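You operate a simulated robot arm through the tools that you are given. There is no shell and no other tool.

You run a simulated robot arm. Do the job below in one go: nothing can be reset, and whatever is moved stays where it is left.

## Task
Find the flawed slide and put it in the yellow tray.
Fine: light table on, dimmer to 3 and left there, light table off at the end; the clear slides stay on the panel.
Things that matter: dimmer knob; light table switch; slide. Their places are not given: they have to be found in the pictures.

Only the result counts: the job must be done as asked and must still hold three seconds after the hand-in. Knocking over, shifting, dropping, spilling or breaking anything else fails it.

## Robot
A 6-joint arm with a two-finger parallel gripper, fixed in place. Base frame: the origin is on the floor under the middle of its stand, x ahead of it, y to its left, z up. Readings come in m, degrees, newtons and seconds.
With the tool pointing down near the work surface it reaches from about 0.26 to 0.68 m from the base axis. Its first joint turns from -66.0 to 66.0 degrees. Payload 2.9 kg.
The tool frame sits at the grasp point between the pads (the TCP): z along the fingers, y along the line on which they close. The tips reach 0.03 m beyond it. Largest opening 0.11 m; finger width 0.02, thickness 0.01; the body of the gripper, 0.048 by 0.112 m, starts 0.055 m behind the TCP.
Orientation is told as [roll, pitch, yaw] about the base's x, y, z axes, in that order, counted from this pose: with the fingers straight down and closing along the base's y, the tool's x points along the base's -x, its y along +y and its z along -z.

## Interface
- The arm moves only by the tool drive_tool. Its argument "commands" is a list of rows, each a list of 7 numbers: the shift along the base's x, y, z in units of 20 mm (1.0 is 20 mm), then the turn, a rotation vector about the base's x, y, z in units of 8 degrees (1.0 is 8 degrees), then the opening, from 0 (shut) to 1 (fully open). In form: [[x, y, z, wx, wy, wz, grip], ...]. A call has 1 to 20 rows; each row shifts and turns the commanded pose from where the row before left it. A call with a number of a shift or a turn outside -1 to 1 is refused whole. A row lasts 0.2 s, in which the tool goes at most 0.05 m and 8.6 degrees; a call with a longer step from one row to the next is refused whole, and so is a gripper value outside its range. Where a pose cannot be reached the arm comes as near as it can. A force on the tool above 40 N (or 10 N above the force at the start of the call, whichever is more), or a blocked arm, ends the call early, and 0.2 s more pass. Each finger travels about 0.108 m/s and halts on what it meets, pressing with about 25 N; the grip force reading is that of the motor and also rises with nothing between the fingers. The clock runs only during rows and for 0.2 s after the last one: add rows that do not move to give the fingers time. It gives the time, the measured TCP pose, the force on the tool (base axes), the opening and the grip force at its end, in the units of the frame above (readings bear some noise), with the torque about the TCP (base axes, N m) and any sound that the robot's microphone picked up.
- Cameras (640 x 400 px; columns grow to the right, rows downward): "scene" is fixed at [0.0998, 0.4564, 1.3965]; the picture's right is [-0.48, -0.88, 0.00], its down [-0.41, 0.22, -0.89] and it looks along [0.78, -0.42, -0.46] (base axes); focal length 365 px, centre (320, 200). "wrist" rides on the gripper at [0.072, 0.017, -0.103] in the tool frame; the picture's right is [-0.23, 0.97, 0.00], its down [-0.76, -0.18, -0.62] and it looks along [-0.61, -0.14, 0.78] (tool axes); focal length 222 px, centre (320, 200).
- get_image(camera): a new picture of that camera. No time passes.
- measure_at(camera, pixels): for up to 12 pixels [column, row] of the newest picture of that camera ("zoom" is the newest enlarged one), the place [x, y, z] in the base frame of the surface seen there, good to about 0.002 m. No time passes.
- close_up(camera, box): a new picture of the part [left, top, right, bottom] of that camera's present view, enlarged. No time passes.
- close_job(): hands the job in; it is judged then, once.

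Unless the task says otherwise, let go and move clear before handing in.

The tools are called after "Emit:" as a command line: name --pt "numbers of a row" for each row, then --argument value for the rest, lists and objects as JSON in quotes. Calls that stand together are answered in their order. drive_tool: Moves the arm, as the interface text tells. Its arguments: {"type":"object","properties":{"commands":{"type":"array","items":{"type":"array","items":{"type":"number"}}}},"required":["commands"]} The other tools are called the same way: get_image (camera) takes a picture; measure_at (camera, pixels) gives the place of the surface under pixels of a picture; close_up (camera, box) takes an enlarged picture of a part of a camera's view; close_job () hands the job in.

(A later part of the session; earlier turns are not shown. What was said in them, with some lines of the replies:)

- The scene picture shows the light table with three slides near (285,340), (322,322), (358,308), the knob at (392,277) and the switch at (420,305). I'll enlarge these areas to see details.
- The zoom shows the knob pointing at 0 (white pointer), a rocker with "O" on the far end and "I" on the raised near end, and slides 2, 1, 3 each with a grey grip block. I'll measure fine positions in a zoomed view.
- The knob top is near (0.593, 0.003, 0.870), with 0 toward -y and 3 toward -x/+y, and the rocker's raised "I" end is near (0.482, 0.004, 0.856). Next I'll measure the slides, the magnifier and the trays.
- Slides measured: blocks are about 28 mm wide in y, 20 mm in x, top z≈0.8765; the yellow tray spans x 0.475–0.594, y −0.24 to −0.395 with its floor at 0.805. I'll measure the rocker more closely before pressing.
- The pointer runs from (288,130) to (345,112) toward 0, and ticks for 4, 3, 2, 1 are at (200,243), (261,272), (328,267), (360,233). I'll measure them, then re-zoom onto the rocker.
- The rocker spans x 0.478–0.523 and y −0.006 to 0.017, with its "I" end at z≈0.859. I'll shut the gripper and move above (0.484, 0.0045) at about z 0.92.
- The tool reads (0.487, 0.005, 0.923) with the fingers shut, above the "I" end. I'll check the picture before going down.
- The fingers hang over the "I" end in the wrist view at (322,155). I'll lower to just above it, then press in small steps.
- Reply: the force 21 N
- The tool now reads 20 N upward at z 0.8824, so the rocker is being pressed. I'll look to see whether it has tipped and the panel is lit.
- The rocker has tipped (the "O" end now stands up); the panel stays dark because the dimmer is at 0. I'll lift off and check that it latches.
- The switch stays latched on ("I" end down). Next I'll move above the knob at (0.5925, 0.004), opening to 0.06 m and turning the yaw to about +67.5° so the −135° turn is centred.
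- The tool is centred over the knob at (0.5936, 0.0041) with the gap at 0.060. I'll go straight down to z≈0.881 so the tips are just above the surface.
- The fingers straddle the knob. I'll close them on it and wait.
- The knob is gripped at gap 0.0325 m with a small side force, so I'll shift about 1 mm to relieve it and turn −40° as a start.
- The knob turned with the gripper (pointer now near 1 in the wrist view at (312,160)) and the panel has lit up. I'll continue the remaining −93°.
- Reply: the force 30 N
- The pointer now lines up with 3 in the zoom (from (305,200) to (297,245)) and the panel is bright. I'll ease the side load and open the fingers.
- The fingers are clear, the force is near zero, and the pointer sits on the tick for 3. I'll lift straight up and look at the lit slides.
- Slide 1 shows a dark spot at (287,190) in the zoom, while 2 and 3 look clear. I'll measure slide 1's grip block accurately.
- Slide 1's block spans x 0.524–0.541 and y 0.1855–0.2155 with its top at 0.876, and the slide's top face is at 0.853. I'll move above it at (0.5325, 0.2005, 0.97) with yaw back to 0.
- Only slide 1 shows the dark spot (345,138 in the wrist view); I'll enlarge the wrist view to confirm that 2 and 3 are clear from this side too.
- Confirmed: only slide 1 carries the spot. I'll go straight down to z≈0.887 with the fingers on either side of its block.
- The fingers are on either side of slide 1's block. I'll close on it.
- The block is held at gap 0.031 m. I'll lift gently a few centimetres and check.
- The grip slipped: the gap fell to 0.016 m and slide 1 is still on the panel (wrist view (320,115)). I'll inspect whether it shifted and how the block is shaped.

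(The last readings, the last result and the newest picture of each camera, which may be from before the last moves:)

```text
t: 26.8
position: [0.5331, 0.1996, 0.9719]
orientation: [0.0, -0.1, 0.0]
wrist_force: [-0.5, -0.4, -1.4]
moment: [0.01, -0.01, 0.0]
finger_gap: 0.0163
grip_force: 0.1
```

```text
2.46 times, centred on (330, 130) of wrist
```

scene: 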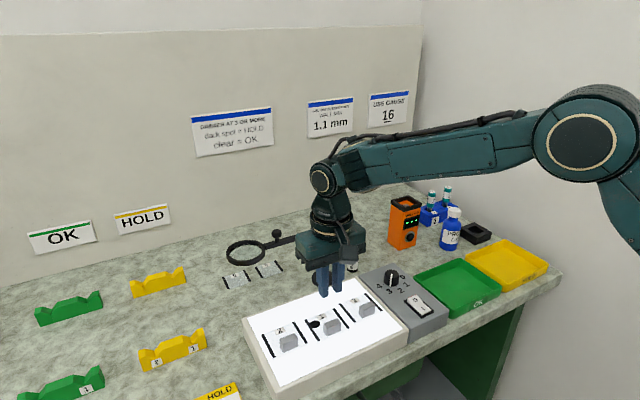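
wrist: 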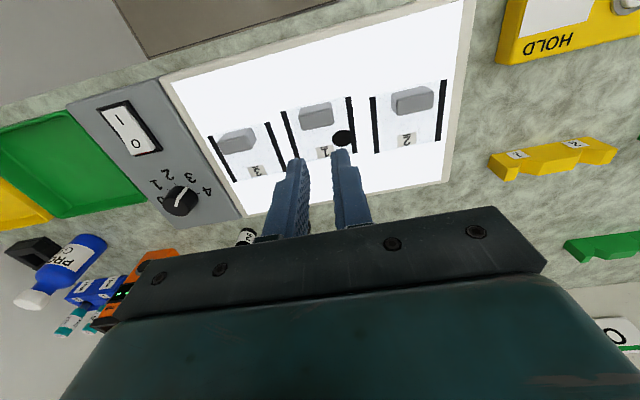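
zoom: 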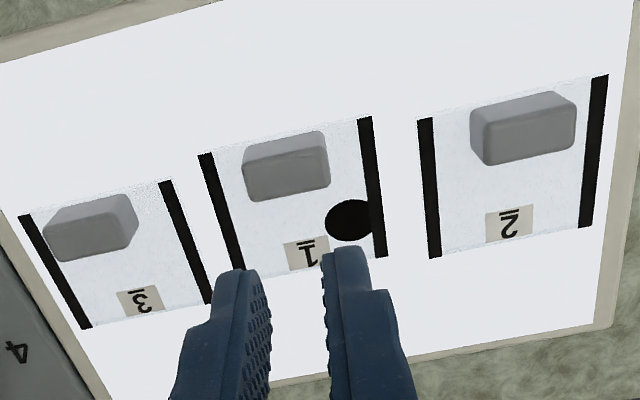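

The slide pivoted out of the grip and settled a few millimetres nearer the base, still flat on the panel. I'll remeasure it, then grip the block across its thin direction (closing along x), which resists the tilt from the off-centre weight.

Emit:
close_up --camera "scene" --box '[300, 300, 350, 345]'

Emit:
measure_at --camera "zoom" --pixels '[[312, 210], [428, 165], [455, 195], [345, 235], [350, 315], [455, 275], [390, 200], [343, 285], [460, 240], [405, 255], [315, 225], [370, 190]]'

Emit:
measure_at --camera "zoom" --pixels '[[145, 175], [395, 77], [532, 248], [265, 363], [205, 265], [465, 160], [158, 172], [410, 75], [540, 252], [275, 362], [250, 375], [230, 215]]'

```text
8.89 times, centred on (325, 322) of scene
```

zoom: 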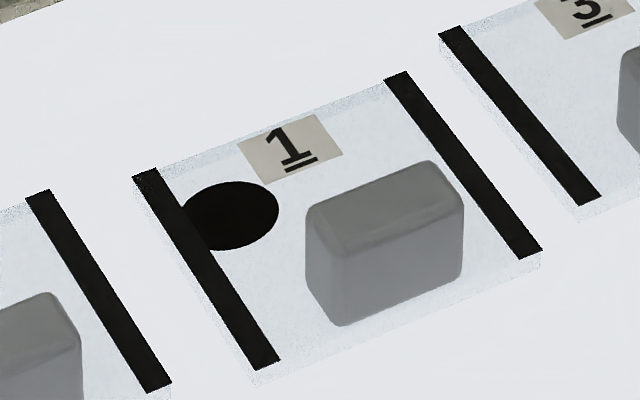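

```text
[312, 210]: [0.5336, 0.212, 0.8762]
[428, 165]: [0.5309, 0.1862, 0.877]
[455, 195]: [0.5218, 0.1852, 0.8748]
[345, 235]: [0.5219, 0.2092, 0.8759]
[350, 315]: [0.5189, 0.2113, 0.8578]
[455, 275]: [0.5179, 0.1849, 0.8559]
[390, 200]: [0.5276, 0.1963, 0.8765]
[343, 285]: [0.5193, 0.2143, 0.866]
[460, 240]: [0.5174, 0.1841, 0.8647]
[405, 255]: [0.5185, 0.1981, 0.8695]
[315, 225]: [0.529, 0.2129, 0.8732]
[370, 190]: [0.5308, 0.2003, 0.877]
```

```text
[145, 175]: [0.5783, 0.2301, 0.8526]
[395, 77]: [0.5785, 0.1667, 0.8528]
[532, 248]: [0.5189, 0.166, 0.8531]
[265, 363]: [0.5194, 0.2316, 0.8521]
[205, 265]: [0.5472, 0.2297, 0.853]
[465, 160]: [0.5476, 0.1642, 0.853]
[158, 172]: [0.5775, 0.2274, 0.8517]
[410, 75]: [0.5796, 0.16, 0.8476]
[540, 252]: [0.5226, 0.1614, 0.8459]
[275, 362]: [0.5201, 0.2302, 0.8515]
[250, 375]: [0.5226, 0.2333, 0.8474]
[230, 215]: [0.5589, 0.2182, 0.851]
```

Slide 1 now spans x 0.518–0.579, y 0.164–0.232, unrotated, with its block centred at (0.5265, 0.199). I'll turn to yaw +90° above it and open to 0.05 m.

Emit:
drive_tool --pt "-0.1 -0.025 0.2 0 0 0.9375 0.45" --pt "-0.1 -0.025 0 0 0 0.9375 0.45" --pt "-0.1 -0.025 0 0 0 0.9375 0.45" --pt "0 0 0 0 0 0.9375 0.45" --pt "0 0 0 0 0 0.9375 0.45" --pt "0 0 0 0 0 0.9375 0.45" --pt "0 0 0 0 0 0.9375 0.45" --pt "0 0 0 0 0 0.9375 0.45" --pt "0 0 0 0 0 0.9375 0.45" --pt "0 0 0 0 0 0.9375 0.45" --pt "0 0 0 0 0 0.9375 0.45" --pt "0 0 0 0 0 0.9375 0.45" --pt "0 0 0 0 0 0 0.45" --pt "0 0 0 0 0 0 0.45"

Emit:
get_image --camera "wrist"

Emit:
close_up --camera "scene" --box '[250, 240, 400, 370]'

```text
t: 29.8
position: [0.5274, 0.1986, 0.9766]
orientation: [0.0, 0.0, 90.0]
wrist_force: [0.2, 0.9, 0.6]
moment: [0.0, -0.01, 0.01]
finger_gap: 0.0497
grip_force: 0.0
```

```text
taken
```

wrist: 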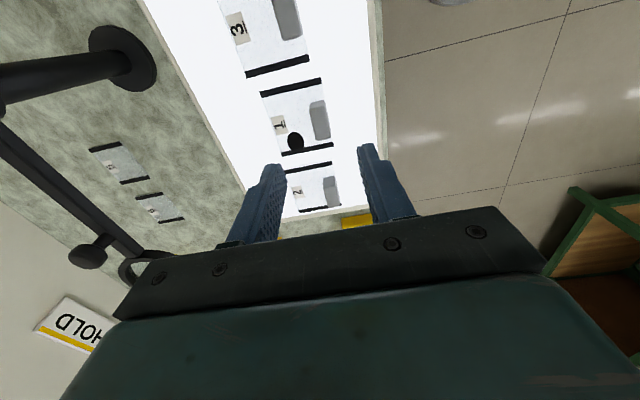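

```text
3.08 times, centred on (325, 305) of scene
```

zoom: 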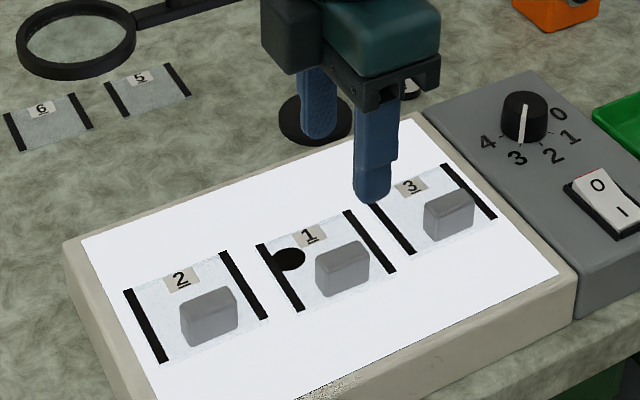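

The tool is at (0.527, 0.199) with yaw 90°. I'll descend to z≈0.885.

Emit:
drive_tool --pt "0 0 -0.9 0 0 0 0.45" --pt "0 0 -0.9 0 0 0 0.45" --pt "0 0 -0.9 0 0 0 0.45" --pt "0 0 -0.8 0 0 0 0.45" --pt "0 0 -0.6 0 0 0 0.45" --pt "0 0 -0.4 0 0 0 0.45" --pt "0 0 0 0 0 0 0.45"

Emit:
close_up --camera "scene" --box '[280, 270, 380, 360]'

Emit:
get_image --camera "wrist"

```text
t: 31.4
position: [0.5266, 0.1994, 0.8867]
orientation: [0.0, 0.0, 90.0]
wrist_force: [-0.6, -0.2, -0.2]
moment: [0.0, 0.02, 0.0]
finger_gap: 0.0492
grip_force: 0.1
```

```text
4.44 times, centred on (330, 315) of scene
```

zoom: 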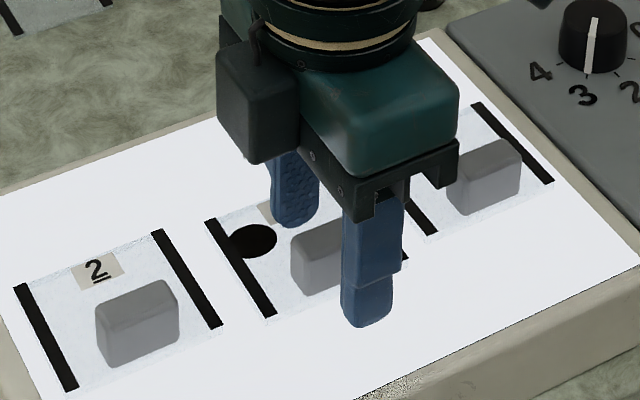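

```text
taken
```

wrist: 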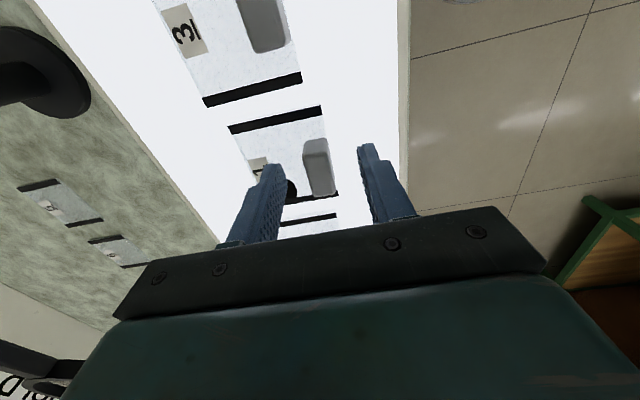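

The fingers straddle the block front-to-back. I'll close fully on it.

Emit:
drive_tool --pt "0 0 0 0 0 0 0.3" --pt "0 0 0 0 0 0 0.1" --pt "0 0 0 0 0 0 0" --pt "0 0 0 0 0 0 0" --pt "0 0 0 0 0 0 0"

Emit:
close_up --camera "scene" --box '[280, 270, 380, 360]'

```text
t: 32.6
position: [0.5275, 0.199, 0.8865]
orientation: [0.0, 0.0, 90.0]
wrist_force: [0.8, 0.9, 0.6]
moment: [0.01, -0.02, 0.01]
finger_gap: 0.0147
grip_force: 24.8
```

```text
4.44 times, centred on (330, 315) of scene
```

zoom: 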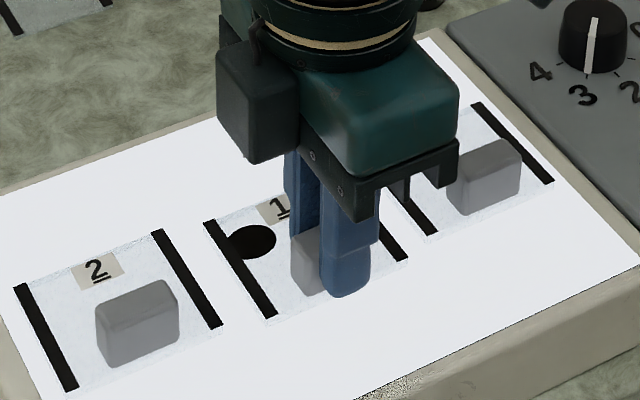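

The block is gripped at gap 0.0147 m across x. I'll lift by about 8 mm slowly and check whether it holds level.

Emit:
drive_tool --pt "0 0 0.1 0 0 0 0" --pt "0 0 0.1 0 0 0 0" --pt "0 0 0.1 0 0 0 0" --pt "0 0 0.1 0 0 0 0" --pt "0 0 0 0 0 0 0"

Emit:
close_up --camera "scene" --box '[280, 270, 380, 360]'

```text
t: 33.8
position: [0.5269, 0.1981, 0.8931]
orientation: [0.1, -0.1, 90.0]
wrist_force: [-1.0, 0.0, -0.7]
moment: [0.0, -0.04, -0.01]
finger_gap: 0.0149
grip_force: 24.9
```

```text
4.44 times, centred on (330, 315) of scene
```

zoom: 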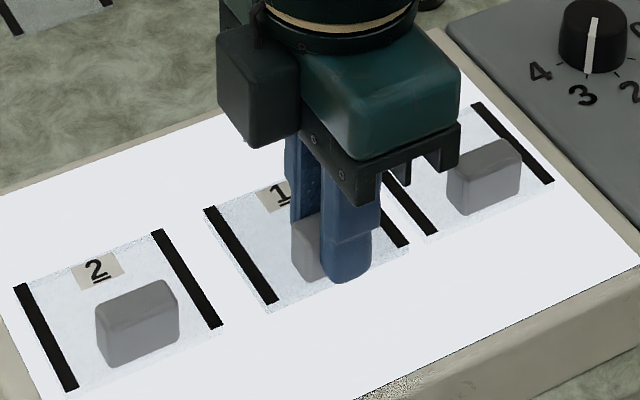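

The slide rose with the grip and looks level, and the gap is steady at 0.0149. I'll keep lifting slowly.

Emit:
drive_tool --pt "0 0 0.2 0 0 0 0" --pt "0 0 0.3 0 0 0 0" --pt "0 0 0.3 0 0 0 0" --pt "0 0 0.3 0 0 0 0" --pt "0 0 0.3 0 0 0 0" --pt "0 0 0.3 0 0 0 0" --pt "0 0 0.3 0 0 0 0" --pt "0 0 0 0 0 0 0"

Emit:
close_up --camera "scene" --box '[260, 230, 400, 360]'

Emit:
get_image --camera "wrist"

```text
t: 35.6
position: [0.5267, 0.199, 0.934]
orientation: [0.1, 0.0, 90.0]
wrist_force: [-0.2, -0.7, -0.6]
moment: [0.01, 0.02, -0.04]
finger_gap: 0.0151
grip_force: 25.9
```

```text
3.08 times, centred on (330, 295) of scene
```

zoom: 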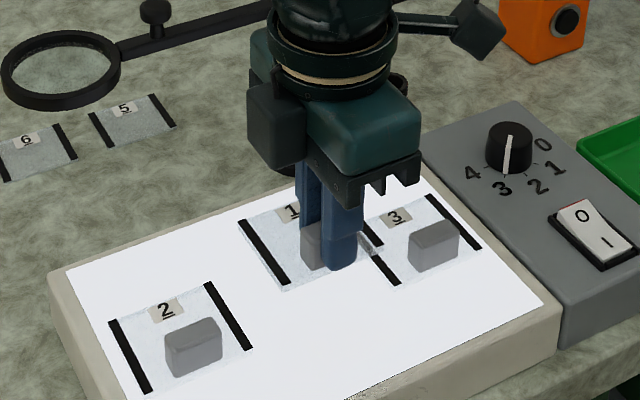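

```text
taken
```

wrist: 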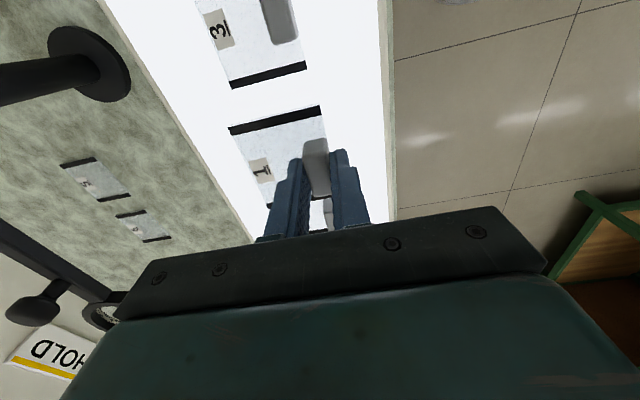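

The slide is held level and clear of everything. I'll raise to z≈0.965 and carry it toward −y in gentle steps, stopping midway to check.

Emit:
drive_tool --pt "0 0 0.3 0 0 0 0" --pt "0 0 0.4 0 0 0 0" --pt "0 0 0.4 0 0 0 0" --pt "0 0 0.3 0 0 0 0" --pt "0 0 0.2 0 0 0 0" --pt "0 -0.3 0 0 0 0 0" --pt "0 -0.5 0 0 0 0 0" --pt "-0.05 -0.7 0 0 0 0 0" --pt "-0.05 -0.8 0 0 0 0 0" --pt "-0.05 -0.8 0 0 0 0 0" --pt "-0.05 -0.8 0 0 0 0 0" --pt "-0.05 -0.8 0 0 0 0 0" --pt "-0.05 -0.8 0 0 0 0 0" --pt "-0.05 -0.8 0 0 0 0 0" --pt "-0.05 -0.8 0 0 0 0 0" --pt "-0.05 -0.8 0 0 0 0 0" --pt "-0.05 -0.8 0 0 0 0 0" --pt "0 -0.8 0 0 0 0 0" --pt "0 -0.5 0 0 0 0 0" --pt "0 -0.3 0 0 0 0 0"

Emit:
get_image --camera "scene"

```text
t: 39.8
position: [0.5169, -0.0066, 0.9668]
orientation: [0.0, 0.0, 90.1]
wrist_force: [-0.1, -0.3, -0.2]
moment: [-0.02, -0.01, 0.01]
finger_gap: 0.0149
grip_force: 25.0
```

```text
taken
```

scene: 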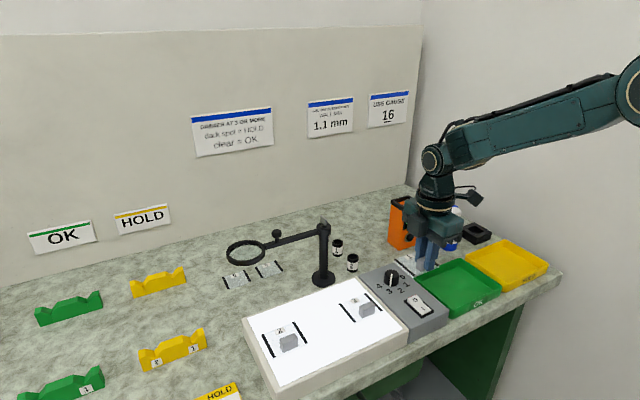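

The slide is still held (gap 0.0149) and the yaw holds at 90°. I'll carry on to above the yellow tray at (0.513, −0.318).

Emit:
drive_tool --pt "0 -0.3 0 0 0 0 0" --pt "0 -0.5 0 0 0 0 0" --pt "0 -0.7 0 0 0 0 0" --pt "0 -0.918 0 0 0 0 0" --pt "0 -0.918 0 0 0 0 0" --pt "-0.035 -0.918 0 0 0 0 0" --pt "-0.035 -0.918 0 0 0 0 0" --pt "-0.035 -0.918 0 0 0 0 0" --pt "-0.035 -0.918 0 0 0 0 0" --pt "-0.035 -0.918 0 0 0 0 0" --pt "0 -0.918 0 0 0 0 0" --pt "0 -0.918 0 0 0 0 0" --pt "0 -0.918 0 0 0 0 0" --pt "0 -0.918 0 0 0 0 0" --pt "0 -0.918 0 0 0 0 0" --pt "0 -0.918 0 0 0 0 0" --pt "0 -0.916 0 0 0 0 0" --pt "0 -0.6 0 0 0 0 0" --pt "0 -0.4 0 0 0 0 0" --pt "0 -0.2 0 0 0 0 0"

Emit:
close_up --camera "scene" --box '[400, 180, 580, 320]'

Emit:
get_image --camera "wrist"

```text
t: 44.0
position: [0.5131, -0.3185, 0.9663]
orientation: [0.0, 0.1, 90.0]
wrist_force: [-0.4, 0.0, 0.1]
moment: [-0.01, 0.02, -0.01]
finger_gap: 0.0149
grip_force: 25.0
```

```text
2.86 times, centred on (490, 250) of scene
```

zoom: 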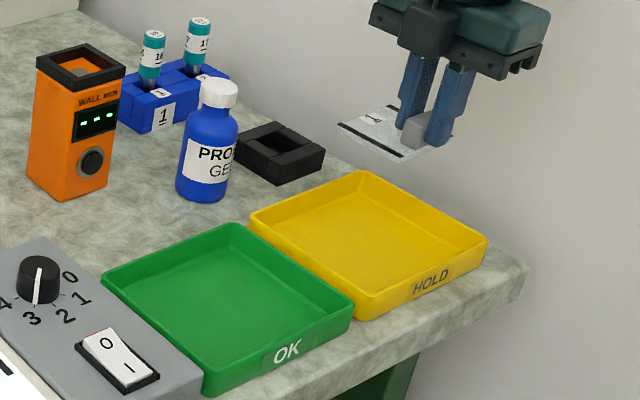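

```text
taken
```

wrist: 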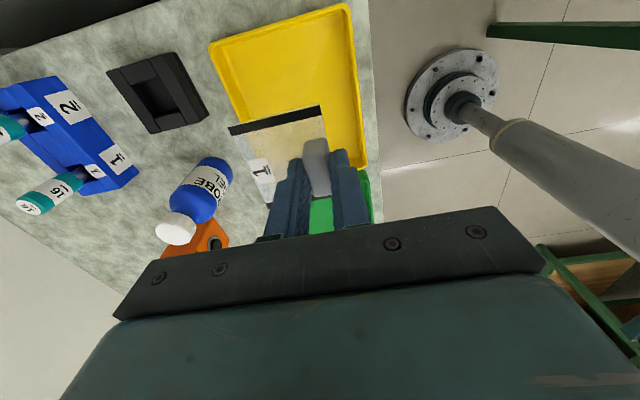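

The slide hangs over the yellow tray, still held. I'll measure its corners to confirm its placement and level before lowering.

Emit:
measure_at --camera "wrist" --pixels '[[235, 130], [315, 112], [268, 190], [315, 150], [320, 135], [245, 135]]'

Emit:
close_up --camera "scene" --box '[480, 200, 550, 260]'

Emit:
measure_at --camera "zoom" --pixels '[[150, 140], [270, 195], [200, 165], [215, 120], [120, 130], [290, 200], [290, 120]]'

```text
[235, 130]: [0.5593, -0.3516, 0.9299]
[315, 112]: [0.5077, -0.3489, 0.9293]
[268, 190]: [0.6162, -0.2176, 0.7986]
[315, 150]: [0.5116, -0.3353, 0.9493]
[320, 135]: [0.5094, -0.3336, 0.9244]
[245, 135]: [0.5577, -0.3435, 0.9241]
```

```text
6.67 times, centred on (515, 230) of scene
```

zoom: 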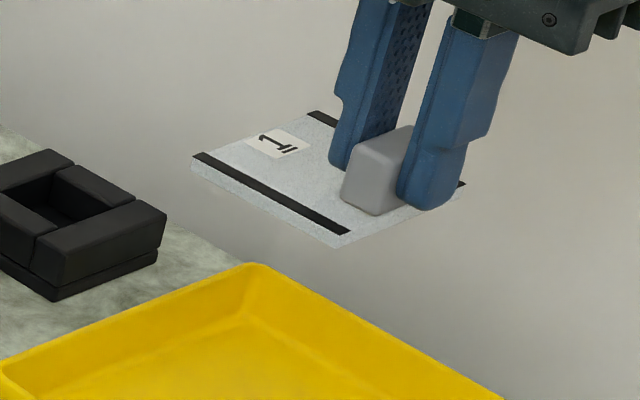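

```text
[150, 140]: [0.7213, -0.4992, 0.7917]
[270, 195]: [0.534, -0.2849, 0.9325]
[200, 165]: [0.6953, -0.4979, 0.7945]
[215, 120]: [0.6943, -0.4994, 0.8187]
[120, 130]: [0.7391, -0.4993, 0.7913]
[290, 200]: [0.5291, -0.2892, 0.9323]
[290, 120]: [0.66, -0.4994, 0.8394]
```

The slide is level to within about 2 mm, top near z 0.931, spanning x 0.504–0.565 and y −0.352 to −0.284. I'll shift +8 mm in x to centre it with finger room, and lower to z≈0.850.

Emit:
drive_tool --pt "0.2 0 0 0 0 0 0" --pt "0.2 0 -0.2 0 0 0 0" --pt "0 0 -0.5 0 0 0 0" --pt "0 0 -0.7 0 0 0 0" --pt "0 0 -0.8 0 0 0 0" --pt "0 0 -0.8 0 0 0 0" --pt "0 0 -0.8 0 0 0 0" --pt "0 0 -0.7 0 0 0 0" --pt "0 0 -0.5 0 0 0 0" --pt "0 0 -0.4 0 0 0 0" --pt "0 0 -0.2 0 0 0 0" --pt "0 0 -0.15 0 0 0 0" --pt "0 0 0 0 0 0 0"

Emit:
close_up --camera "scene" --box '[440, 210, 570, 310]'

```text
t: 46.8
position: [0.5217, -0.3194, 0.8511]
orientation: [0.1, 0.0, 89.9]
wrist_force: [-0.4, 0.6, -0.4]
moment: [0.0, 0.0, 0.03]
finger_gap: 0.0148
grip_force: 24.7
```

```text
4.00 times, centred on (505, 260) of scene
```

zoom: 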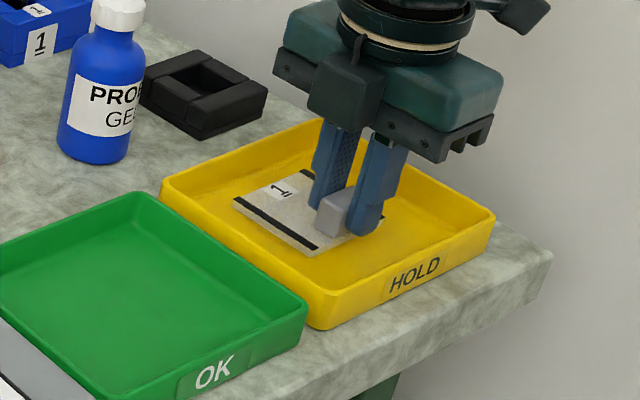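

The slide hovers inside the yellow tray about 7 mm above its floor. I'll lower it in 1 mm steps and watch for contact.

Emit:
drive_tool --pt "0 0 -0.1 0 0 0 0" --pt "0 0 -0.1 0 0 0 0" --pt "0 0 -0.05 0 0 0 0" --pt "0 0 -0.05 0 0 0 0" --pt "0 0 0 0 0 0 0"

```text
t: 48.0
position: [0.5222, -0.3178, 0.8455]
orientation: [0.0, 0.0, 90.0]
wrist_force: [-0.7, 0.2, 0.4]
moment: [0.01, -0.01, -0.01]
finger_gap: 0.0149
grip_force: 25.0
```

Emit:
drive_tool --pt "0 0 -0.05 0 0 0 0" --pt "0 0 -0.05 0 0 0 0" --pt "0 0 0 0 0 0 0"

Emit:
close_up --camera "scene" --box '[470, 230, 540, 290]'

Emit:
measure_at --camera "zoom" --pixels '[[175, 160], [220, 190], [100, 165], [200, 240], [300, 250]]'

```text
t: 48.8
position: [0.5214, -0.3202, 0.8452]
orientation: [-0.1, 0.2, 90.1]
wrist_force: [-4.4, 2.5, 18.0]
moment: [0.26, 0.08, 0.01]
finger_gap: 0.0148
grip_force: 24.6
```

```text
6.67 times, centred on (505, 260) of scene
```

zoom: 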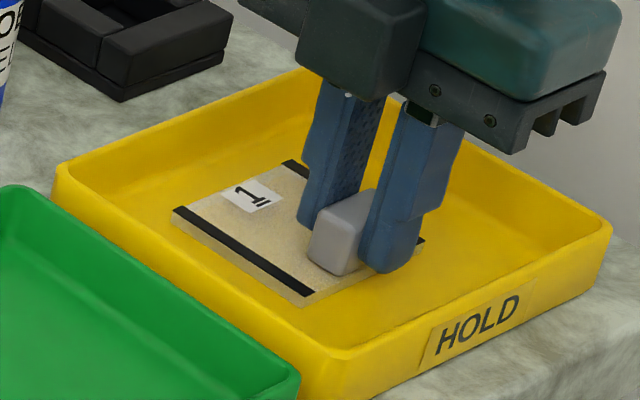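

```text
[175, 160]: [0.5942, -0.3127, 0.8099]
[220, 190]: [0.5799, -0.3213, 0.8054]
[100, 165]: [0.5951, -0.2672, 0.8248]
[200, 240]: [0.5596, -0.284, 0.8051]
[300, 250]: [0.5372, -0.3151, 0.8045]
```

The tray floor is felt (18 N upward), so the slide rests inside the tray. I'll ease up 1 mm and open the fingers gently.

Emit:
drive_tool --pt "0 0 0.05 0 0 0 0" --pt "0 0 0 0 0 0 0.16" --pt "0 0 0 0 0 0 0.22" --pt "0 0 0 0 0 0 0.28" --pt "0 0 0 0 0 0 0.28"

Emit:
close_up --camera "scene" --box '[470, 230, 540, 290]'

```text
t: 50.0
position: [0.5223, -0.3188, 0.8438]
orientation: [0.0, 0.0, 90.0]
wrist_force: [0.7, -0.1, -0.7]
moment: [-0.02, 0.0, 0.0]
finger_gap: 0.0307
grip_force: 0.1
```

```text
6.67 times, centred on (505, 260) of scene
```

zoom: 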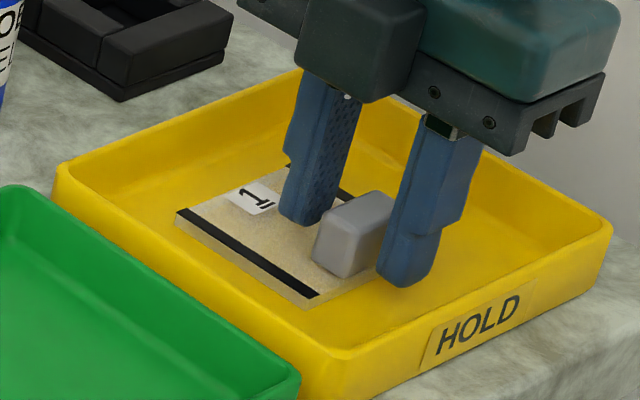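

The fingers are open and clear of the block, and the slide lies in the tray. I'll lift straight up.

Emit:
drive_tool --pt "0 0 0.3 0 0 0 0.28" --pt "0 0 0.6 0 0 0 0.28" --pt "0 0 0.8 0 0 0 0.28" --pt "0 0 0.9 0 0 0 0.28" --pt "0 0 0.9 0 0 0 0.28" --pt "0 0 0.9 0 0 0 0.28" --pt "0 0 0.8 0 0 0 0.28" --pt "0 0 0.65 0 0 0 0.28" --pt "0 0 0 0 0 0 0.1" --pt "0 0 0 0 0 0 0"

Emit:
close_up --camera "scene" --box '[440, 210, 570, 310]'

Emit:
close_up --camera "scene" --box '[240, 250, 450, 370]'

```text
t: 52.2
position: [0.5225, -0.3186, 0.9616]
orientation: [0.0, 0.0, 90.0]
wrist_force: [0.2, -0.2, 0.5]
moment: [0.03, -0.01, 0.01]
finger_gap: 0.0
grip_force: 25.2
```

```text
4.00 times, centred on (505, 260) of scene
```

zoom: 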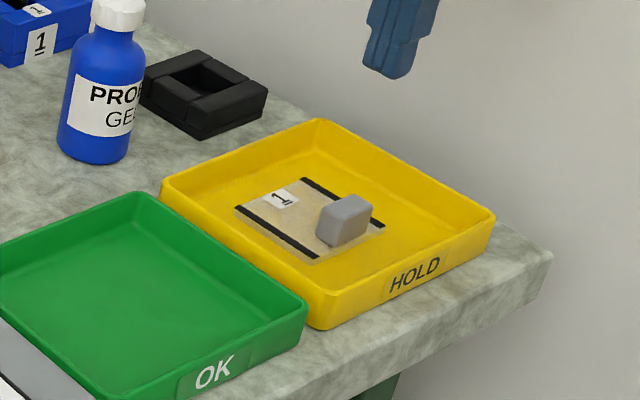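

```text
3.05 times, centred on (345, 310) of scene
```

zoom: 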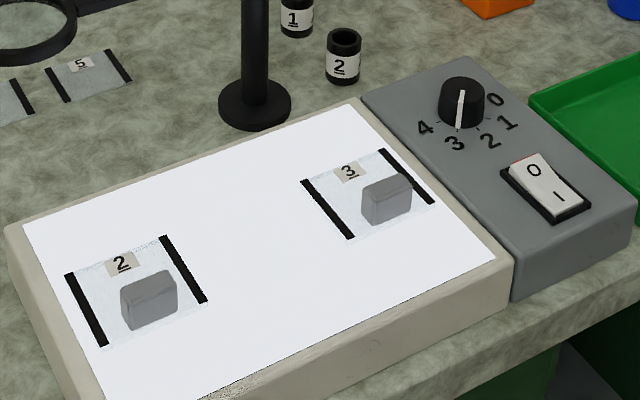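

Slide 1 lies flat in the yellow tray; slides 2 and 3 remain on the panel and the knob is at 3. I'll move back above the "O" end of the rocker at (0.518, 0.0045), turning the yaw back to 0, to switch off.

Emit:
drive_tool --pt "0 0.5 0 0 0 -0.6 0" --pt "0 0.8 0 0 0 -0.6 0" --pt "0 0.9 0 0 0 -0.6 0" --pt "0 0.9 0 0 0 -0.6 0" --pt "0 0.9 0 0 0 -0.6 0" --pt "0 0.9 0 0 0 -0.6 0" --pt "0 0.9 0 0 0 -0.6 0" --pt "0 0.9 0 0 0 -0.6 0" --pt "0 0.9 0 0 0 -0.6 0" --pt "0 0.9 0 0 0 -0.6 0" --pt "0 0.9 0 0 0 -0.6 0" --pt "0 0.9 0 0 0 -0.6 0" --pt "0 0.9 0 0 0 -0.6 0" --pt "0 0.9 0 0 0 -0.6 0" --pt "-0.05 0.9 0 0 0 -0.6 0" --pt "-0.05 0.9 0 0 0 -0.6 0" --pt "-0.05 0.9 0 0 0 -0.6 0" --pt "0 0.9 0 0 0 -0.6 0" --pt "0 0.425 0 0 0 -0.45 0" --pt "0 0 0 0 0 0 0"

Emit:
close_up --camera "scene" --box '[360, 230, 460, 330]'

Emit:
get_image --camera "wrist"

```text
t: 56.4
position: [0.5184, 0.004, 0.9616]
orientation: [0.0, -0.1, 0.0]
wrist_force: [-0.4, 0.2, 0.1]
moment: [0.01, 0.02, 0.0]
finger_gap: 0.0
grip_force: 25.2
```

```text
4.00 times, centred on (410, 280) of scene
```

zoom: 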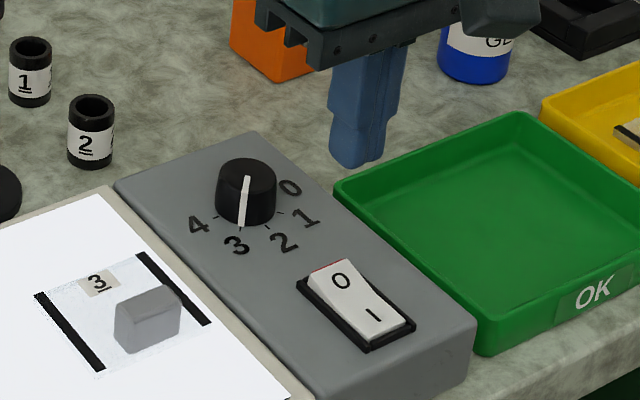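

```text
taken
```

wrist: 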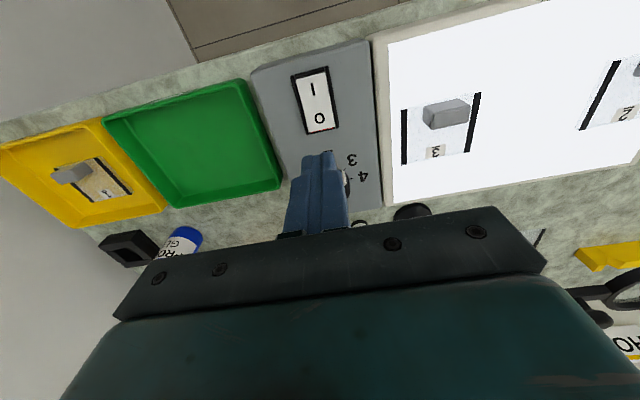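

The shut fingers are over the "O" end at (0.518, 0.004). I'll lower to just above it and press in 2 mm steps as before.

Emit:
drive_tool --pt "0 0 -0.8 0 0 0 0" --pt "0 0 -0.9 0 0 0 0" --pt "0 0 -0.9 0 0 0 0" --pt "0 0 -0.675 0 0 0 0" --pt "0 0 -0.2 0 0 0 0" --pt "0 0 -0.1 0 0 0 0" --pt "0 0 -0.1 0 0 0 0" --pt "0 0 -0.1 0 0 0 0" --pt "0 0 -0.1 0 0 0 0" --pt "0 0 -0.1 0 0 0 0" --pt "0 0 0 0 0 0 0"

Emit:
close_up --camera "scene" --box '[340, 250, 440, 340]'

```text
t: 58.8
position: [0.5187, 0.0043, 0.8844]
orientation: [0.1, -0.2, 0.0]
wrist_force: [-8.5, 0.2, 33.6]
moment: [-0.04, 0.58, 0.0]
finger_gap: 0.0
grip_force: 24.9
```

```text
4.44 times, centred on (390, 295) of scene
```

zoom: 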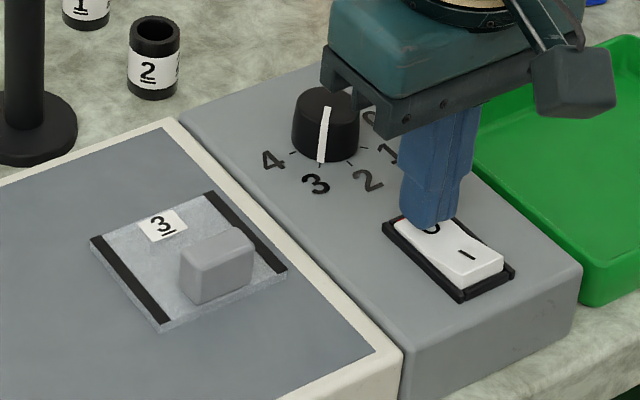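

The panel has gone dark and the rocker tipped to "O" (the "I" end is raised again). I'll lift off and rise clear of the table.

Emit:
drive_tool --pt "0 0 0.3 0 0 0 0" --pt "0 0 0.7 0 0 0 0" --pt "0 0 1.0 0 0 0 0" --pt "0 0 1.0 0 0 0 0" --pt "0 0 1.0 0 0 0 0" --pt "0 0 1.0 0 0 0 0" --pt "-0.3 0 1.0 0 0 0 0" --pt "-0.5 0 1.0 0 0 0 0" --pt "-0.5 0 1.0 0 0 0 0" --pt "0 0 0 0 0 0 0" --pt "0 0 0 0 0 0 0"

Emit:
get_image --camera "scene"

Emit:
close_up --camera "scene" --box '[370, 250, 450, 330]'

Emit:
close_up --camera "scene" --box '[240, 270, 400, 380]'

Emit:
close_up --camera "scene" --box '[410, 210, 570, 320]'

```text
t: 61.2
position: [0.4931, 0.0036, 1.0421]
orientation: [0.0, 0.0, 0.0]
wrist_force: [0.0, 0.4, 0.0]
moment: [0.01, 0.02, 0.0]
finger_gap: 0.0
grip_force: 24.5
```

```text
taken
```

scene: 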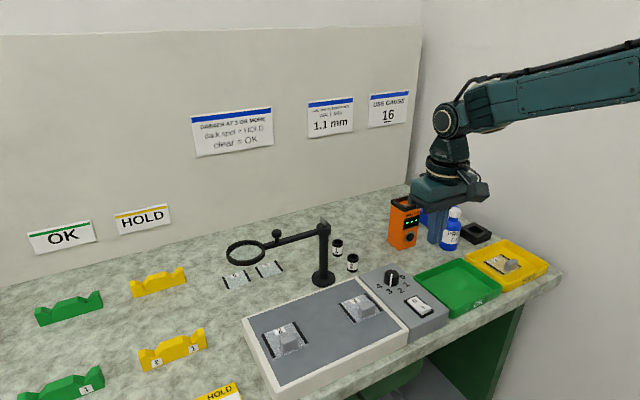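

```text
5.00 times, centred on (410, 290) of scene
```

zoom: 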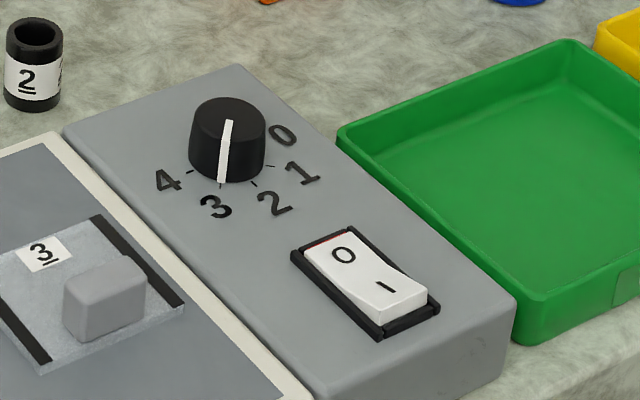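

```text
3.64 times, centred on (320, 325) of scene
```

zoom: 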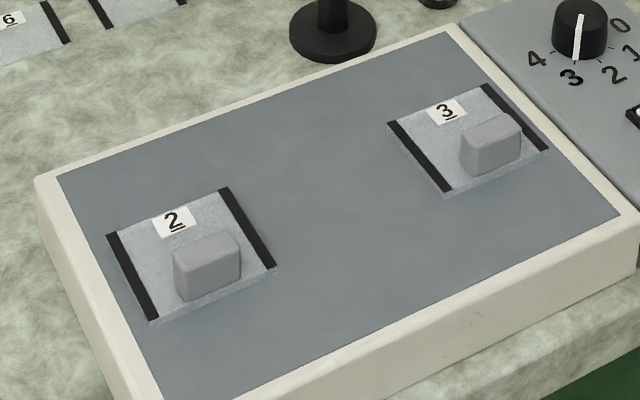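

```text
3.64 times, centred on (490, 265) of scene
```

zoom: 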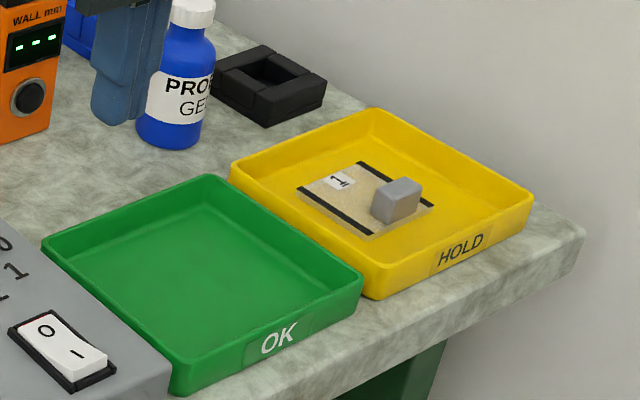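

Everything looks right: panel dark, rocker at "O", slides 2 and 3 in place, slide 1 in the yellow tray. I'll check the pointer angle numerically before handing in.

Emit:
close_up --camera "scene" --box '[376, 260, 416, 300]'

Emit:
measure_at --camera "zoom" --pixels '[[277, 125], [272, 150], [267, 175], [265, 195], [262, 230], [280, 110], [261, 272]]'

```text
10.00 times, centred on (396, 280) of scene
```

zoom: 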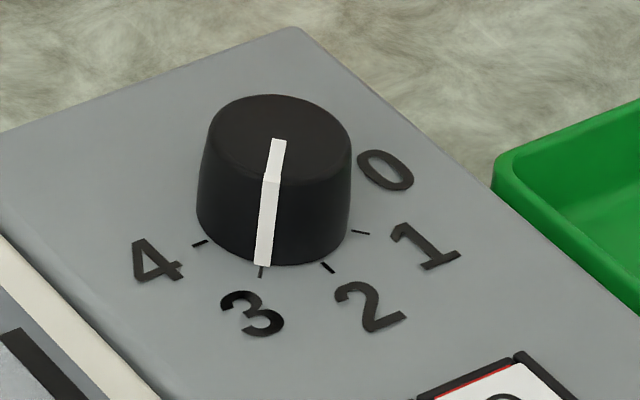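

```text
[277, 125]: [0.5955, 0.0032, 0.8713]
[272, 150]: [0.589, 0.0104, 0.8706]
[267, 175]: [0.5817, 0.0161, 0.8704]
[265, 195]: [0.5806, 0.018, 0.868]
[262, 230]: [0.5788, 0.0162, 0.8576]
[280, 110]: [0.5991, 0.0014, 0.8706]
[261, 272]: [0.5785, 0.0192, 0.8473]
```

The pointer runs straight to the 3 tick at (261,272), matching a 45° direction from the knob's centre. The lamp is off, the arm is clear, and nothing else has moved, so I'm handing in the job.

Emit:
close_job

```text
The job is handed in.
```

Slide 1 was the flawed one, showing a dark spot with the dimmer at 3. It is now lying flat in the yellow tray, and the job is handed in.

- **Light table:** I switched it on for the inspection and off again at the end. The last picture shows the panel dark and the rocker at "O".
- **Dimmer:** it was turned from 0 to 3 and left there, with the pointer lined up with the 3 mark.
- **Clear slides:** slides 2 and 3 showed no spot and are still where they were on the panel.

My first grip on slide 1 slipped, and the slide shifted about 6 mm on the panel. I then gripped it the other way round and it held all the way to the tray. The last pictures show nothing else moved.
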